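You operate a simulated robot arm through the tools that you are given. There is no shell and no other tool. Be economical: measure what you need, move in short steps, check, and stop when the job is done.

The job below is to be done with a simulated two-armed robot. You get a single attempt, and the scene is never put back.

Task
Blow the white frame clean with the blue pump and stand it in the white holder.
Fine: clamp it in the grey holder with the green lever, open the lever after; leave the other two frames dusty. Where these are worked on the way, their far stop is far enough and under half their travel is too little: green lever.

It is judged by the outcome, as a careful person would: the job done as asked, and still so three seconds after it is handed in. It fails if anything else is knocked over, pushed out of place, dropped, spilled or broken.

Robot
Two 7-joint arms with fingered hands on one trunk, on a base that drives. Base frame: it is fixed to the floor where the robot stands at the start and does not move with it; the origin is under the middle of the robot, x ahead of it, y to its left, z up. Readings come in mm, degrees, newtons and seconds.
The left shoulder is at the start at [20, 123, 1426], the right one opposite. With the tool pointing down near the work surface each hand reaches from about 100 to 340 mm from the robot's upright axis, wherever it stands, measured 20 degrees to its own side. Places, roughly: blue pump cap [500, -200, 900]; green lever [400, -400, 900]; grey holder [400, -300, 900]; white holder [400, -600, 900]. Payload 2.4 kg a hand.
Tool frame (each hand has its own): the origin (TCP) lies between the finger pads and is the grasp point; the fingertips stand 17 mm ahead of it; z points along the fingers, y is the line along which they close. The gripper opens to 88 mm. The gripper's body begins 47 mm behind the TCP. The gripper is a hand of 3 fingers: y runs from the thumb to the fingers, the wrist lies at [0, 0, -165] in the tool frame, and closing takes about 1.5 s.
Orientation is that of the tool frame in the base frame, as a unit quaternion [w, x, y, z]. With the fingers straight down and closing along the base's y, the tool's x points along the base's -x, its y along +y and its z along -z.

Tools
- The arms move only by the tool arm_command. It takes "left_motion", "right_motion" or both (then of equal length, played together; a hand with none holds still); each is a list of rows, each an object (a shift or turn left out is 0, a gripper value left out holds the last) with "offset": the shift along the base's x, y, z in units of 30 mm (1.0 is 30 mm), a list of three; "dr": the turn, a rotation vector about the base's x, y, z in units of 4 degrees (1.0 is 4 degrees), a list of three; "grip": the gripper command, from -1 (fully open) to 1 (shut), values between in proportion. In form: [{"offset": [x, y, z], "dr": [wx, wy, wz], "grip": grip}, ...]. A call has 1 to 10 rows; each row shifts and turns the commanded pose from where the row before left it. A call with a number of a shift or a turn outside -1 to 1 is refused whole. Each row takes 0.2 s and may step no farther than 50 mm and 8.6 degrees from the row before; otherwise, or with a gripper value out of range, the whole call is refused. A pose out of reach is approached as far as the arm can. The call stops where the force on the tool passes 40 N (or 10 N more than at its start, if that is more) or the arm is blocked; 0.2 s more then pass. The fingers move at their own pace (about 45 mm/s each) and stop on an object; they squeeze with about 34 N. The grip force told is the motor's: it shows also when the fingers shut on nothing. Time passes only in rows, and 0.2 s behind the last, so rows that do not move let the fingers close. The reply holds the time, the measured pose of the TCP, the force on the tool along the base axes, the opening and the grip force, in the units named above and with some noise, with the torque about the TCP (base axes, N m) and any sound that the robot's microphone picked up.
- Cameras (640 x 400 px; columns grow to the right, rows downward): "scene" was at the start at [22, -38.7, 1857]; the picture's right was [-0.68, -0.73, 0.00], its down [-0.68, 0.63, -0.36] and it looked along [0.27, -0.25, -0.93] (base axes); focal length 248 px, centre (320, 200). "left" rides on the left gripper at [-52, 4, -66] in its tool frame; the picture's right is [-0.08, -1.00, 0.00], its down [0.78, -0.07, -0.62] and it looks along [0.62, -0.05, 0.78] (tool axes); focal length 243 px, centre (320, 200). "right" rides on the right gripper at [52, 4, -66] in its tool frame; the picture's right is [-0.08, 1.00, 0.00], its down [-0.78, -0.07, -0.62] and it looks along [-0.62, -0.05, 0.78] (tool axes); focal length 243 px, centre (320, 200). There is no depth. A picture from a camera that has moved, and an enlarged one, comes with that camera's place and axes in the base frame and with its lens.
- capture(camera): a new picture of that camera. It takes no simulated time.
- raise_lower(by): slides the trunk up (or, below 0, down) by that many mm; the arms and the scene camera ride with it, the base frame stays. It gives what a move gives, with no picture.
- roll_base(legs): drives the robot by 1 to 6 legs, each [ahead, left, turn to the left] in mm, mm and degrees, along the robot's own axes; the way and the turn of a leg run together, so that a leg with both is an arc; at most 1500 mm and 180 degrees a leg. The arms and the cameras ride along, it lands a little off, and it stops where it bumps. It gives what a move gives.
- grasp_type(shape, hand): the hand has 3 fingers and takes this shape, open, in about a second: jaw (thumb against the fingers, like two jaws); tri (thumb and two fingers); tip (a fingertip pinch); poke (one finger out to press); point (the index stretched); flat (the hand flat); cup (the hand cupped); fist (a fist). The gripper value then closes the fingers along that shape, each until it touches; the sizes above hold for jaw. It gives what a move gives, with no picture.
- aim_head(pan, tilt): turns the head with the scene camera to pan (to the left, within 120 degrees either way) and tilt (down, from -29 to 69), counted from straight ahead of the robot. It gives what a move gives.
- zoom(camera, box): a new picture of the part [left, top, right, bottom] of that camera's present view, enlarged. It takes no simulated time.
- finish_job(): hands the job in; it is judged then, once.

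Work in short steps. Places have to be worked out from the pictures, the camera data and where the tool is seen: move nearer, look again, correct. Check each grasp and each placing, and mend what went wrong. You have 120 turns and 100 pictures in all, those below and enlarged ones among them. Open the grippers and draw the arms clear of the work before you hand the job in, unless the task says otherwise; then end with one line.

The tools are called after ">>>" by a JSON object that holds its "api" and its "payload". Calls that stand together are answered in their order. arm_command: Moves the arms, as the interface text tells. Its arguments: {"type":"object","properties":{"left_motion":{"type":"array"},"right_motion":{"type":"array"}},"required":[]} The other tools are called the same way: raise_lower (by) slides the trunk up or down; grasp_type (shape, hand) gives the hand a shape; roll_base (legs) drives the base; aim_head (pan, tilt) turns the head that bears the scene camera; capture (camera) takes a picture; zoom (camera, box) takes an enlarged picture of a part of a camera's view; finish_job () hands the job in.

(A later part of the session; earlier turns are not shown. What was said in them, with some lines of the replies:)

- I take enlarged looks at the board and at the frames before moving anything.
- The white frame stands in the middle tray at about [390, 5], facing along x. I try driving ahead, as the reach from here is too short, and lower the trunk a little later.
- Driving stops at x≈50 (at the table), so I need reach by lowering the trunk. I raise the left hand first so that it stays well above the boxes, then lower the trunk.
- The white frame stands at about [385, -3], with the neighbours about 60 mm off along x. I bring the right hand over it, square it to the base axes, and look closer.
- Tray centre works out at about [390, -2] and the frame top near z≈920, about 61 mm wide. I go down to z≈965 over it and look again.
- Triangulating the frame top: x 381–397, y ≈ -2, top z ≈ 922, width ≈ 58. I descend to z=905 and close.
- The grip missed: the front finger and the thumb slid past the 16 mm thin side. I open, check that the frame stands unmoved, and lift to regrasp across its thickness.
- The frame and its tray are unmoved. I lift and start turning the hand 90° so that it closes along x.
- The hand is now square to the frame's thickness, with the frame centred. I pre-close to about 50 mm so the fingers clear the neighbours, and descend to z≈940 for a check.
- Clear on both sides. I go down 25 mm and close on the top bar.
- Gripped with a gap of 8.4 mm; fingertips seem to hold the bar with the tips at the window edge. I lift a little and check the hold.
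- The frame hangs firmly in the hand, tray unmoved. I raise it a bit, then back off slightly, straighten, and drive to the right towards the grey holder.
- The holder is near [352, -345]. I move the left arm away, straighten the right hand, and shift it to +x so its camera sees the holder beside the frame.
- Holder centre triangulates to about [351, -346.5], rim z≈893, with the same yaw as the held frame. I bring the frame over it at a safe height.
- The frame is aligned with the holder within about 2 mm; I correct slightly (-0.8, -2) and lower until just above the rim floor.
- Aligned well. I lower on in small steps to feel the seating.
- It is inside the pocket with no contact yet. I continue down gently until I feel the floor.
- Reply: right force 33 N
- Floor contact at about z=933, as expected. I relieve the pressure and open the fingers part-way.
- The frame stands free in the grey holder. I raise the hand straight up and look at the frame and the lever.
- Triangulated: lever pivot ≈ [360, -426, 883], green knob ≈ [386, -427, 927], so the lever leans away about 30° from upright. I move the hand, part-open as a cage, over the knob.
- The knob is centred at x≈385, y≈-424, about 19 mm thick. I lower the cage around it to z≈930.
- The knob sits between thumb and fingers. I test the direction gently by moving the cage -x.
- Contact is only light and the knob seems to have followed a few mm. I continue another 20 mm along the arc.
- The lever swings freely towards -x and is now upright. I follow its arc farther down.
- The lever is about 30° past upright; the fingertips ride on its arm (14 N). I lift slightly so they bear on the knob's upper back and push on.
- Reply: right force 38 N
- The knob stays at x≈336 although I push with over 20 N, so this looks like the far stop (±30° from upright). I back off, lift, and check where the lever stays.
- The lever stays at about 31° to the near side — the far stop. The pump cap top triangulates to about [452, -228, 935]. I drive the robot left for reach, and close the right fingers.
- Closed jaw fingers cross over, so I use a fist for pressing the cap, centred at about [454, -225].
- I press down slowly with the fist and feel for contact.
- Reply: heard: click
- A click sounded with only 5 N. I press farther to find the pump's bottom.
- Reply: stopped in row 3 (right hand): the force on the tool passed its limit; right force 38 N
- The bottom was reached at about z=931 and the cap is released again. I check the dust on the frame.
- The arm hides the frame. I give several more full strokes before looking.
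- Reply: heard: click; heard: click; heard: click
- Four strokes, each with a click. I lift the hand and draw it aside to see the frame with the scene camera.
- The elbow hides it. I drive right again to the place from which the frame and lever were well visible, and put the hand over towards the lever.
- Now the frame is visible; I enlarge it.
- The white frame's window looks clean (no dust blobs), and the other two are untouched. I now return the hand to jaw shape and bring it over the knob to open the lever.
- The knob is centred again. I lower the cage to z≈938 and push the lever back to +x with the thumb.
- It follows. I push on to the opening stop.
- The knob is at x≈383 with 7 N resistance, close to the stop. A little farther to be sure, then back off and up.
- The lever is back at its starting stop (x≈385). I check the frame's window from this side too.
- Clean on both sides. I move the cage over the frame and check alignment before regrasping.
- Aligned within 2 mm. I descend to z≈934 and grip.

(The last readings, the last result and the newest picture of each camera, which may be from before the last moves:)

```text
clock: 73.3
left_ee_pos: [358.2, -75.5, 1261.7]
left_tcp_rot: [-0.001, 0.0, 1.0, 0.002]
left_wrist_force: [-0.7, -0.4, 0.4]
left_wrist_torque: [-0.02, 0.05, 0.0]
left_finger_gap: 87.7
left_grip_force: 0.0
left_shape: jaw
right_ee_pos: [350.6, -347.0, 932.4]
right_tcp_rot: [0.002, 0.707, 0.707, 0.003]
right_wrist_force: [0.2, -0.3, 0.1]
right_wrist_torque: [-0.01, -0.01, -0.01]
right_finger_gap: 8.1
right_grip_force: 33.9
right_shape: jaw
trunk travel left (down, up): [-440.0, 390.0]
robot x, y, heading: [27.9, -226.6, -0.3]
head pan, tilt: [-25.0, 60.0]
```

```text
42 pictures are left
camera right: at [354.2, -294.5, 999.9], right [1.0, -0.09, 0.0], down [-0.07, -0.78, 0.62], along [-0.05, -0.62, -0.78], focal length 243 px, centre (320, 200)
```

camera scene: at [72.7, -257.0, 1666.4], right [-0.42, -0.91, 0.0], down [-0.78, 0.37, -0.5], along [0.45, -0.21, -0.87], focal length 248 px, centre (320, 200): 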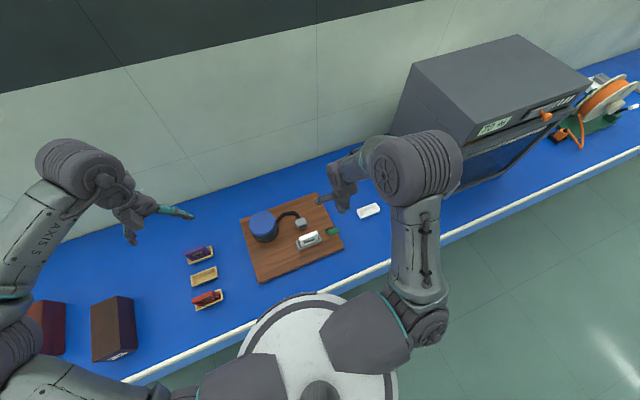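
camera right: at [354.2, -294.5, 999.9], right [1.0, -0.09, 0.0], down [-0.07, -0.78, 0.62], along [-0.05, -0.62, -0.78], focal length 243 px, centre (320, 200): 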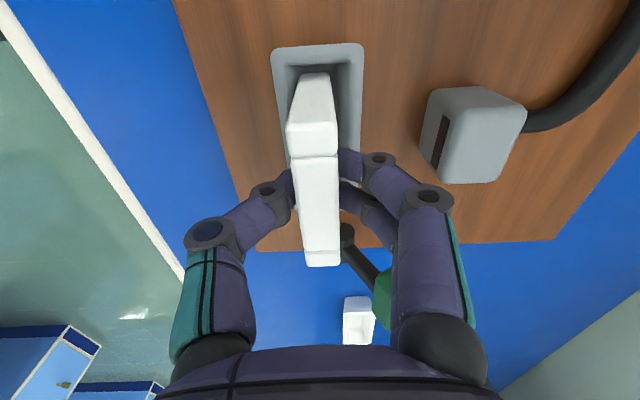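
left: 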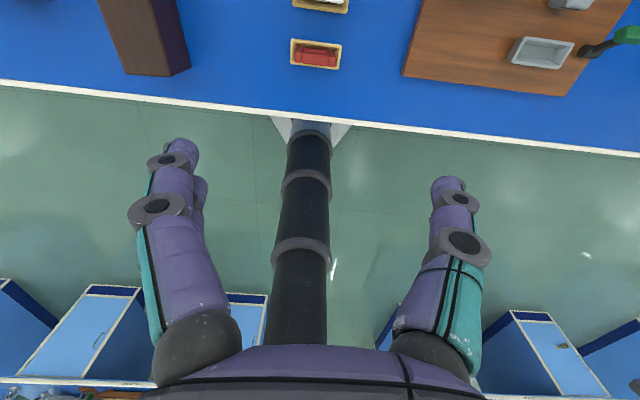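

Firm grip as before. I lift well clear of the lever, then drive right towards the white holder, estimated at [375, -590].

>>> {"api": "arm_command", "payload": {"right_motion": [{"offset": [0, 0, 0.5]}, {"offset": [0, 0, 0.8]}, {"offset": [0, 0, 1]}, {"offset": [0, 0, 1]}, {"offset": [0, 0, 1]}, {"offset": [0, 0, 0.7]}, {}]}}

>>> {"api": "roll_base", "payload": {"legs": [[0, -200, 0]]}}

>>> {"api": "capture", "payload": {"camera": "scene"}}

>>> {"api": "capture", "payload": {"camera": "right"}}

```text
clock: 74.9
left_ee_pos: [358.3, -73.6, 1261.6]
left_tcp_rot: [0.0, -0.001, 1.0, 0.002]
left_wrist_force: [-0.2, -0.8, -0.6]
left_wrist_torque: [-0.01, -0.02, -0.02]
left_finger_gap: 87.9
left_grip_force: 0.0
left_shape: jaw
right_ee_pos: [350.9, -346.3, 1085.3]
right_tcp_rot: [0.002, 0.707, 0.707, 0.002]
right_wrist_force: [0.0, 0.5, -0.7]
right_wrist_torque: [0.04, 0.0, 0.01]
right_finger_gap: 8.1
right_grip_force: 34.0
right_shape: jaw
trunk travel left (down, up): [-440.0, 390.0]
robot x, y, heading: [34.2, -231.2, -0.2]
head pan, tilt: [-25.0, 60.0]
```

```text
clock: 76.5
left_ee_pos: [355.9, -276.2, 1261.3]
left_tcp_rot: [-0.001, -0.001, 1.0, 0.002]
left_wrist_force: [0.7, -0.1, -0.7]
left_wrist_torque: [-0.02, 0.0, 0.0]
left_finger_gap: 87.8
left_grip_force: 0.1
left_shape: jaw
right_ee_pos: [348.8, -549.0, 1083.7]
right_tcp_rot: [0.0, 0.707, 0.707, 0.002]
right_wrist_force: [0.0, 0.7, 0.3]
right_wrist_torque: [0.03, 0.02, 0.03]
right_finger_gap: 8.3
right_grip_force: 33.6
right_shape: jaw
trunk travel left (down, up): [-440.0, 390.0]
robot x, y, heading: [30.6, -429.5, 0.0]
head pan, tilt: [-25.0, 60.0]
```

```text
41 pictures are left
camera scene: at [70.5, -459.4, 1666.4], right [-0.42, -0.91, 0.0], down [-0.78, 0.37, -0.5], along [0.45, -0.21, -0.87], focal length 248 px, centre (320, 200)
```

scene: 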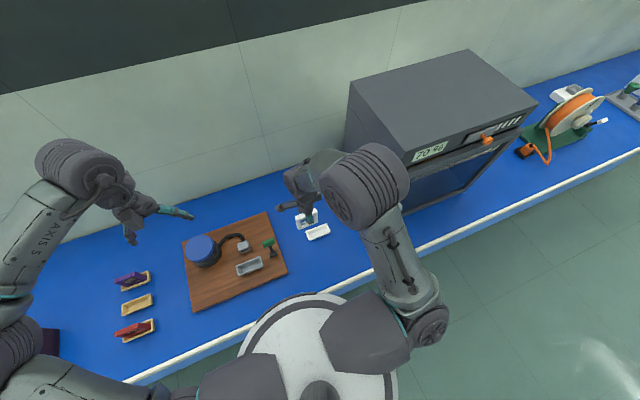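

```text
40 pictures are left
camera right: at [351.9, -495.4, 1150.1], right [1.0, -0.08, 0.0], down [-0.07, -0.78, 0.62], along [-0.05, -0.62, -0.78], focal length 243 px, centre (320, 200)
```

right: 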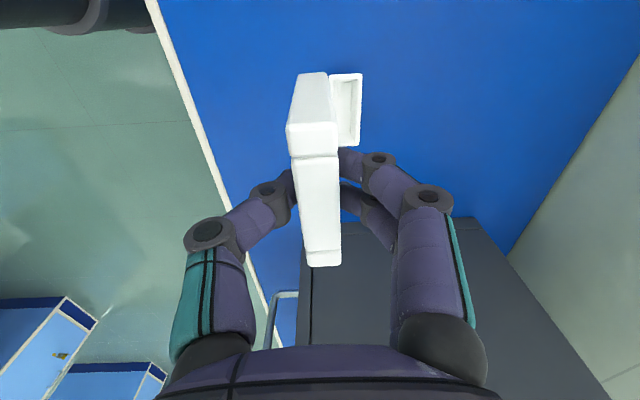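

White holder works out at centre ≈ [375, -591] with matching yaw. I bring the frame over it, at z≈985.

>>> {"api": "arm_command", "payload": {"right_motion": [{"offset": [0.3, -0.5, 0]}, {"offset": [0.3, -0.5, -0.4]}, {"offset": [0.3, -0.4, -0.9]}, {"offset": [0, 0, -0.9]}, {"offset": [0, 0, -0.9]}, {"offset": [0, 0, -0.2]}, {}]}}

>>> {"api": "capture", "payload": {"camera": "right"}}

>>> {"api": "zoom", "payload": {"camera": "scene", "box": [280, 190, 350, 250]}}

```text
clock: 78.1
left_ee_pos: [355.8, -275.2, 1261.4]
left_tcp_rot: [-0.001, -0.001, 1.0, 0.002]
left_wrist_force: [0.1, 0.2, 0.1]
left_wrist_torque: [0.01, 0.02, 0.04]
left_finger_gap: 88.0
left_grip_force: 0.0
left_shape: jaw
right_ee_pos: [375.5, -589.1, 985.9]
right_tcp_rot: [0.002, 0.707, 0.707, 0.001]
right_wrist_force: [-0.2, -0.1, -0.3]
right_wrist_torque: [0.0, 0.01, 0.01]
right_finger_gap: 8.1
right_grip_force: 34.1
right_shape: jaw
trunk travel left (down, up): [-440.0, 390.0]
robot x, y, heading: [29.6, -431.3, -0.2]
head pan, tilt: [-25.0, 60.0]
```

```text
39 pictures are left
camera right: at [379.0, -536.7, 1050.9], right [1.0, -0.08, 0.0], down [-0.07, -0.78, 0.62], along [-0.05, -0.62, -0.78], focal length 243 px, centre (320, 200)
```

right: 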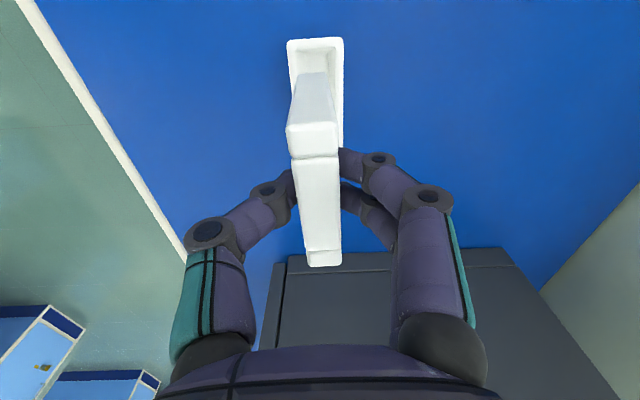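

```text
6.67 times, centred on (315, 220) of scene
camera zoom: at [70.9, -458.4, 1666.4], right [-0.42, -0.91, 0.0], down [-0.79, 0.37, -0.5], along [0.45, -0.21, -0.87], focal length 1652 px, centre (353, 67)
```

zoom: 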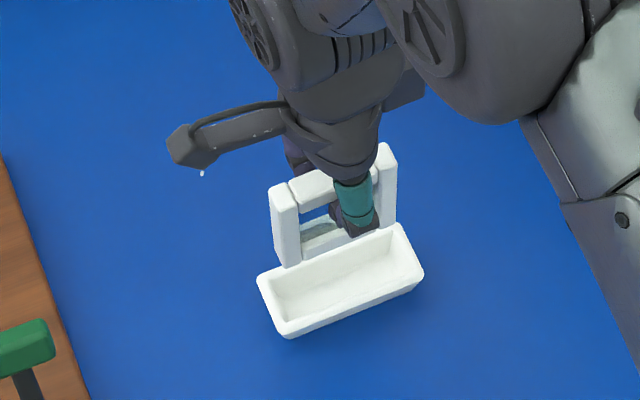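

Aligned within 2 mm. I correct (+1, -2) and lower towards the pocket.

>>> {"api": "arm_command", "payload": {"right_motion": [{"offset": [0.03, -0.06, -0.6]}, {"offset": [0, 0, -0.6]}, {"offset": [0, 0, -0.4]}, {}]}}

>>> {"api": "capture", "payload": {"camera": "right"}}

>>> {"api": "zoom", "payload": {"camera": "scene", "box": [280, 190, 350, 250]}}

```text
clock: 79.1
left_ee_pos: [356.8, -273.0, 1261.8]
left_tcp_rot: [-0.001, -0.001, 1.0, 0.002]
left_wrist_force: [1.0, 1.0, -0.2]
left_wrist_torque: [0.04, 0.02, 0.01]
left_finger_gap: 88.0
left_grip_force: 0.1
left_shape: jaw
right_ee_pos: [376.8, -591.0, 937.3]
right_tcp_rot: [0.002, 0.707, 0.707, 0.002]
right_wrist_force: [-0.4, -0.1, -0.2]
right_wrist_torque: [0.02, -0.02, -0.01]
right_finger_gap: 8.0
right_grip_force: 34.3
right_shape: jaw
trunk travel left (down, up): [-440.0, 390.0]
robot x, y, heading: [31.0, -427.4, 0.0]
head pan, tilt: [-25.0, 60.0]
```

```text
37 pictures are left
camera right: at [379.8, -538.1, 1002.6], right [1.0, -0.08, 0.0], down [-0.07, -0.78, 0.62], along [-0.05, -0.62, -0.78], focal length 243 px, centre (320, 200)
```

right: 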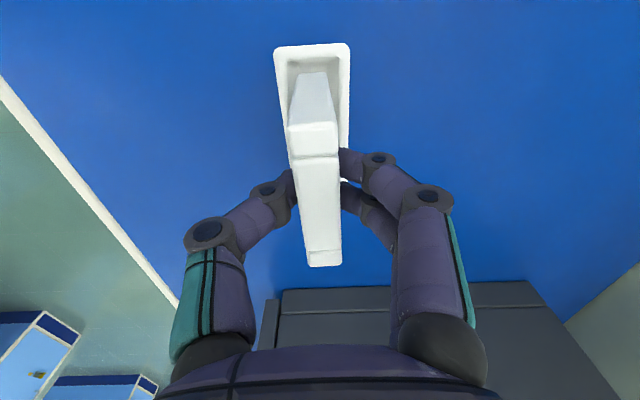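

```text
6.67 times, centred on (315, 220) of scene
camera zoom: at [70.8, -458.3, 1666.4], right [-0.42, -0.91, 0.0], down [-0.78, 0.37, -0.5], along [0.45, -0.21, -0.87], focal length 1652 px, centre (353, 67)
```

zoom: 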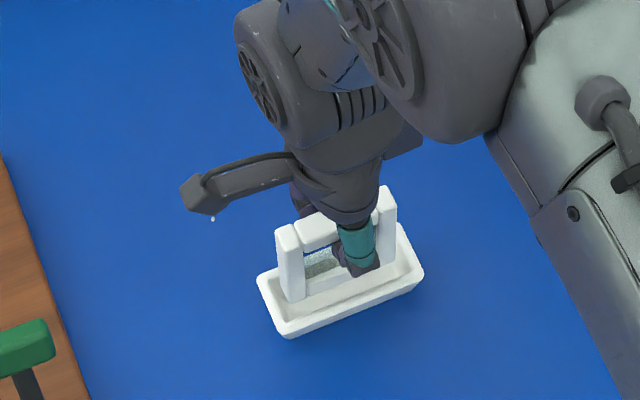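

Before seating it I take a closer look at the window.

>>> {"api": "zoom", "payload": {"camera": "scene", "box": [304, 208, 334, 238]}}

```text
13.33 times, centred on (319, 223) of scene
camera zoom: at [70.8, -458.3, 1666.4], right [-0.42, -0.91, 0.0], down [-0.78, 0.37, -0.5], along [0.45, -0.21, -0.87], focal length 3304 px, centre (333, -107)
```

zoom: 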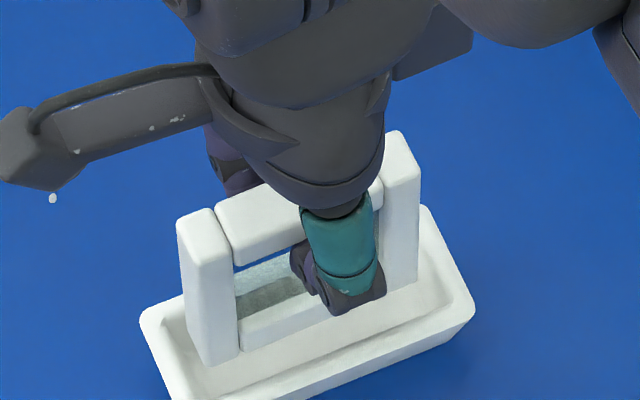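

The glass is clean. I lower gently until it seats (expected at z≈916).

>>> {"api": "arm_command", "payload": {"right_motion": [{"offset": [0, 0, -0.3]}, {"offset": [0, 0, -0.2]}, {}]}}

>>> {"api": "arm_command", "payload": {"right_motion": [{"offset": [0, 0, -0.12]}, {}]}}

```text
clock: 79.9
left_ee_pos: [356.5, -275.7, 1260.9]
left_tcp_rot: [-0.001, -0.001, 1.0, 0.001]
left_wrist_force: [-0.2, 1.1, 0.1]
left_wrist_torque: [-0.01, -0.05, 0.04]
left_finger_gap: 88.2
left_grip_force: 0.1
left_shape: jaw
right_ee_pos: [376.4, -590.3, 921.9]
right_tcp_rot: [0.002, 0.708, 0.706, 0.001]
right_wrist_force: [-0.6, -0.3, 0.0]
right_wrist_torque: [0.0, -0.01, -0.05]
right_finger_gap: 8.3
right_grip_force: 33.9
right_shape: jaw
trunk travel left (down, up): [-440.0, 390.0]
robot x, y, heading: [30.5, -427.9, 0.1]
head pan, tilt: [-25.0, 60.0]
```

```text
clock: 80.5
left_ee_pos: [356.1, -274.3, 1260.8]
left_tcp_rot: [-0.001, -0.001, 1.0, 0.002]
left_wrist_force: [0.3, -0.2, 1.0]
left_wrist_torque: [-0.02, 0.01, 0.0]
left_finger_gap: 88.0
left_grip_force: 0.1
left_shape: jaw
right_ee_pos: [377.1, -590.7, 918.7]
right_tcp_rot: [0.001, 0.707, 0.707, 0.002]
right_wrist_force: [-0.2, -0.2, -0.4]
right_wrist_torque: [0.0, 0.01, 0.01]
right_finger_gap: 8.3
right_grip_force: 33.8
right_shape: jaw
trunk travel left (down, up): [-440.0, 390.0]
robot x, y, heading: [28.4, -428.1, 0.1]
head pan, tilt: [-25.0, 60.0]
```

Not yet on the floor of the pocket; I go on in small steps.

>>> {"api": "arm_command", "payload": {"right_motion": [{"offset": [0, 0, -0.08]}, {}]}}

>>> {"api": "arm_command", "payload": {"right_motion": [{"offset": [0, 0, -0.06]}, {}]}}

```text
clock: 81.1
left_ee_pos: [355.8, -275.3, 1261.2]
left_tcp_rot: [0.0, -0.001, 1.0, 0.002]
left_wrist_force: [0.0, 0.7, -0.1]
left_wrist_torque: [0.0, 0.01, -0.02]
left_finger_gap: 88.1
left_grip_force: 0.1
left_shape: jaw
right_ee_pos: [377.5, -592.3, 916.3]
right_tcp_rot: [0.002, 0.707, 0.707, 0.003]
right_wrist_force: [-0.7, -0.6, -0.1]
right_wrist_torque: [0.03, 0.03, 0.01]
right_finger_gap: 8.3
right_grip_force: 33.7
right_shape: jaw
trunk travel left (down, up): [-440.0, 390.0]
robot x, y, heading: [29.3, -430.6, -0.1]
head pan, tilt: [-25.0, 60.0]
```

```text
clock: 81.7
left_ee_pos: [355.9, -273.4, 1261.4]
left_tcp_rot: [-0.001, -0.001, 1.0, 0.001]
left_wrist_force: [0.5, 0.0, -0.8]
left_wrist_torque: [-0.03, -0.01, -0.02]
left_finger_gap: 87.9
left_grip_force: 0.0
left_shape: jaw
right_ee_pos: [376.6, -592.0, 914.5]
right_tcp_rot: [0.002, 0.707, 0.707, 0.001]
right_wrist_force: [0.0, -0.5, -0.1]
right_wrist_torque: [-0.01, -0.01, -0.02]
right_finger_gap: 8.1
right_grip_force: 34.2
right_shape: jaw
trunk travel left (down, up): [-440.0, 390.0]
robot x, y, heading: [28.5, -430.2, -0.1]
head pan, tilt: [-25.0, 60.0]
```

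>>> {"api": "arm_command", "payload": {"right_motion": [{"offset": [0, 0, -0.07]}, {}]}}

>>> {"api": "arm_command", "payload": {"right_motion": [{"offset": [0, 0, -0.06]}, {}]}}

```text
clock: 82.3
left_ee_pos: [355.5, -274.5, 1262.1]
left_tcp_rot: [0.0, 0.0, 1.0, 0.001]
left_wrist_force: [1.2, 0.4, -0.2]
left_wrist_torque: [0.01, 0.01, -0.01]
left_finger_gap: 87.9
left_grip_force: 0.1
left_shape: jaw
right_ee_pos: [376.7, -590.6, 913.3]
right_tcp_rot: [0.002, 0.707, 0.708, 0.002]
right_wrist_force: [-1.2, -0.6, 9.0]
right_wrist_torque: [0.02, 0.04, -0.01]
right_finger_gap: 8.6
right_grip_force: 33.8
right_shape: jaw
trunk travel left (down, up): [-440.0, 390.0]
robot x, y, heading: [29.1, -433.0, -0.0]
head pan, tilt: [-25.0, 60.0]
```

```text
clock: 82.9
left_ee_pos: [355.1, -275.0, 1262.7]
left_tcp_rot: [0.0, -0.001, 1.0, 0.001]
left_wrist_force: [0.0, -0.4, 0.0]
left_wrist_torque: [0.01, 0.0, 0.0]
left_finger_gap: 88.1
left_grip_force: 0.1
left_shape: jaw
right_ee_pos: [375.5, -591.4, 912.0]
right_tcp_rot: [0.003, 0.708, 0.707, 0.003]
right_wrist_force: [-1.5, -2.0, 19.0]
right_wrist_torque: [-0.02, 0.04, 0.01]
right_finger_gap: 9.4
right_grip_force: 34.0
right_shape: jaw
trunk travel left (down, up): [-440.0, 390.0]
robot x, y, heading: [28.8, -428.8, 0.1]
head pan, tilt: [-25.0, 60.0]
```

The frame is on the pocket floor (19 N). I relieve the pressure and open part-way, then check.

>>> {"api": "arm_command", "payload": {"right_motion": [{"offset": [0, 0, 0.06]}, {"grip": 0.5}, {"grip": 0.0}, {"grip": 0.0}, {"grip": 0.0}, {"grip": 0.0}]}}

>>> {"api": "capture", "payload": {"camera": "right"}}

```text
clock: 84.3
left_ee_pos: [355.1, -274.7, 1261.7]
left_tcp_rot: [-0.001, -0.002, 1.0, 0.002]
left_wrist_force: [-0.5, 0.8, 0.7]
left_wrist_torque: [0.05, -0.04, -0.02]
left_finger_gap: 87.9
left_grip_force: 0.1
left_shape: jaw
right_ee_pos: [377.6, -590.5, 911.3]
right_tcp_rot: [0.002, 0.707, 0.707, 0.003]
right_wrist_force: [-0.3, -0.2, 0.2]
right_wrist_torque: [-0.01, 0.0, 0.0]
right_finger_gap: 43.9
right_grip_force: 0.0
right_shape: jaw
trunk travel left (down, up): [-440.0, 390.0]
robot x, y, heading: [30.4, -430.4, -0.1]
head pan, tilt: [-25.0, 60.0]
```

```text
34 pictures are left
camera right: at [379.7, -538.9, 978.1], right [1.0, -0.08, 0.0], down [-0.07, -0.78, 0.62], along [-0.05, -0.62, -0.78], focal length 243 px, centre (320, 200)
```

right: 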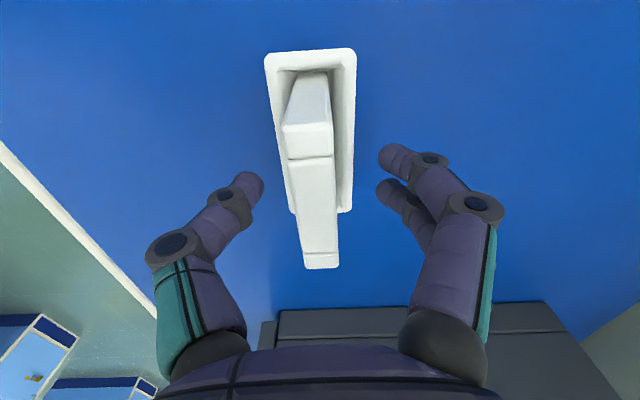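

The frame stands in the holder. I lift straight up, open the hand, draw the arm away and take a final look.

>>> {"api": "arm_command", "payload": {"right_motion": [{"offset": [0, 0, 0.5]}, {"offset": [0, 0, 1]}, {"offset": [0, 0, 1]}, {"offset": [0, 0, 1]}, {"offset": [0, 0, 1], "grip": -1}, {"offset": [0, 0, 1]}, {"offset": [-0.5, 0.9, 0]}, {"offset": [-0.5, 0.9, 0]}, {"offset": [-0.5, 0.9, 0]}, {}]}}

>>> {"api": "capture", "payload": {"camera": "scene"}}

>>> {"api": "capture", "payload": {"camera": "right"}}

```text
clock: 86.5
left_ee_pos: [355.6, -274.9, 1260.9]
left_tcp_rot: [-0.001, -0.001, 1.0, 0.001]
left_wrist_force: [0.4, -0.1, -0.1]
left_wrist_torque: [-0.01, -0.02, 0.01]
left_finger_gap: 88.0
left_grip_force: 0.1
left_shape: jaw
right_ee_pos: [332.4, -510.4, 1076.8]
right_tcp_rot: [0.001, 0.707, 0.707, 0.003]
right_wrist_force: [-0.7, 0.1, 0.5]
right_wrist_torque: [-0.02, -0.01, 0.02]
right_finger_gap: 87.6
right_grip_force: 0.0
right_shape: jaw
trunk travel left (down, up): [-440.0, 390.0]
robot x, y, heading: [34.6, -427.3, -0.2]
head pan, tilt: [-25.0, 60.0]
```

```text
33 pictures are left
camera scene: at [70.8, -458.7, 1666.4], right [-0.42, -0.91, 0.0], down [-0.78, 0.37, -0.5], along [0.45, -0.21, -0.87], focal length 248 px, centre (320, 200)
```

scene: 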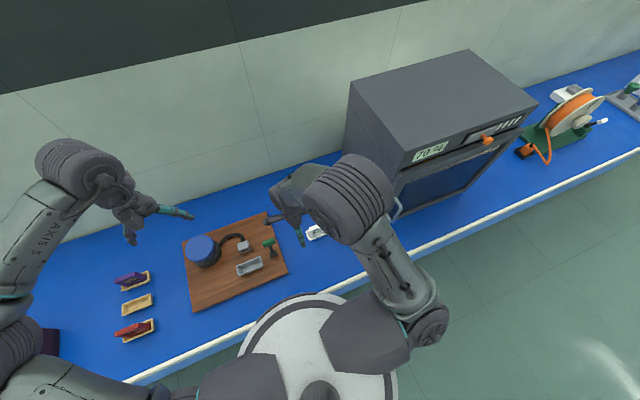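

```text
32 pictures are left
camera right: at [335.6, -457.4, 1142.8], right [1.0, -0.09, 0.0], down [-0.07, -0.78, 0.62], along [-0.05, -0.62, -0.78], focal length 243 px, centre (320, 200)
```

right: 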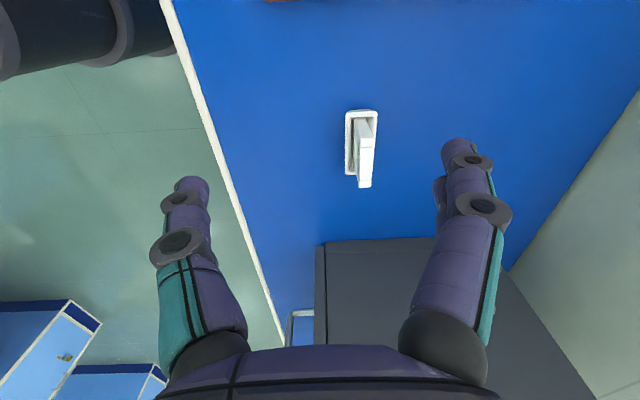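

The frame stands upright in the white holder, the lever is open and everything else is in place. I raise the hand a bit more and look once at frame and board.

>>> {"api": "arm_command", "payload": {"right_motion": [{"offset": [-0.3, 0.8, 0.8]}, {"offset": [-0.3, 0.8, 0.8]}, {"offset": [0, 0.8, 0.5]}, {}, {}]}}

>>> {"api": "zoom", "payload": {"camera": "right", "box": [280, 80, 480, 260]}}

>>> {"api": "zoom", "payload": {"camera": "scene", "box": [100, 200, 300, 350]}}

```text
clock: 87.7
left_ee_pos: [356.3, -274.9, 1260.4]
left_tcp_rot: [-0.002, -0.001, 1.0, 0.001]
left_wrist_force: [-0.9, 0.0, -0.3]
left_wrist_torque: [0.0, 0.02, -0.02]
left_finger_gap: 87.9
left_grip_force: 0.0
left_shape: jaw
right_ee_pos: [315.0, -437.7, 1141.0]
right_tcp_rot: [0.002, 0.707, 0.707, 0.002]
right_wrist_force: [1.0, -0.1, 0.3]
right_wrist_torque: [0.01, -0.01, -0.02]
right_finger_gap: 88.1
right_grip_force: 0.1
right_shape: jaw
trunk travel left (down, up): [-440.0, 390.0]
robot x, y, heading: [29.3, -430.9, -0.5]
head pan, tilt: [-25.0, 60.0]
```

```text
2.22 times, centred on (380, 170) of right
camera zoom: at [317.3, -384.8, 1206.6], right [1.0, -0.08, 0.0], down [-0.07, -0.78, 0.62], along [-0.05, -0.62, -0.78], focal length 539 px, centre (187, 267)
```

zoom: 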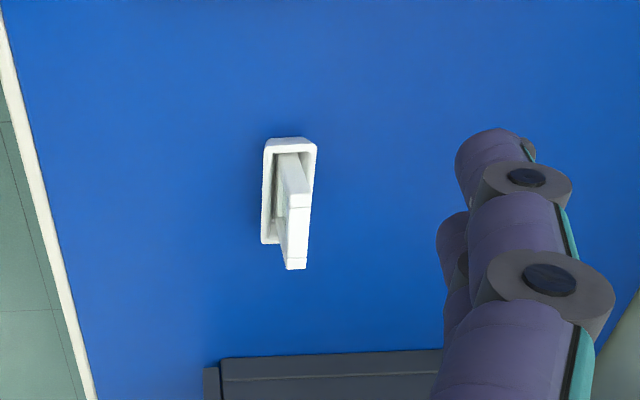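

```text
2.67 times, centred on (200, 275) of scene
camera zoom: at [70.7, -458.0, 1666.4], right [-0.42, -0.91, 0.0], down [-0.78, 0.37, -0.5], along [0.45, -0.21, -0.87], focal length 661 px, centre (640, 0)
```

zoom: 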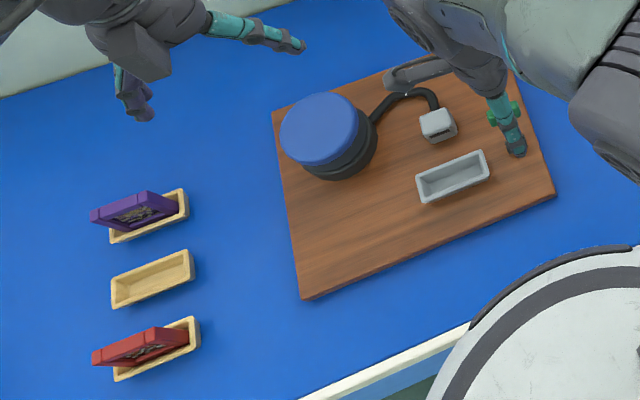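

All is in order: the frame is upright in the white holder, the grey holder is empty, and the arms are clear and open. I hand the job in.

>>> {"api": "finish_job", "payload": {}}

```text
The job is handed in.
```

The white frame was clamped in the grey holder, blown clean with four strokes of the blue pump, and now stands upright in the white holder. The green lever is open again, and the red and purple frames are still dusty and untouched.
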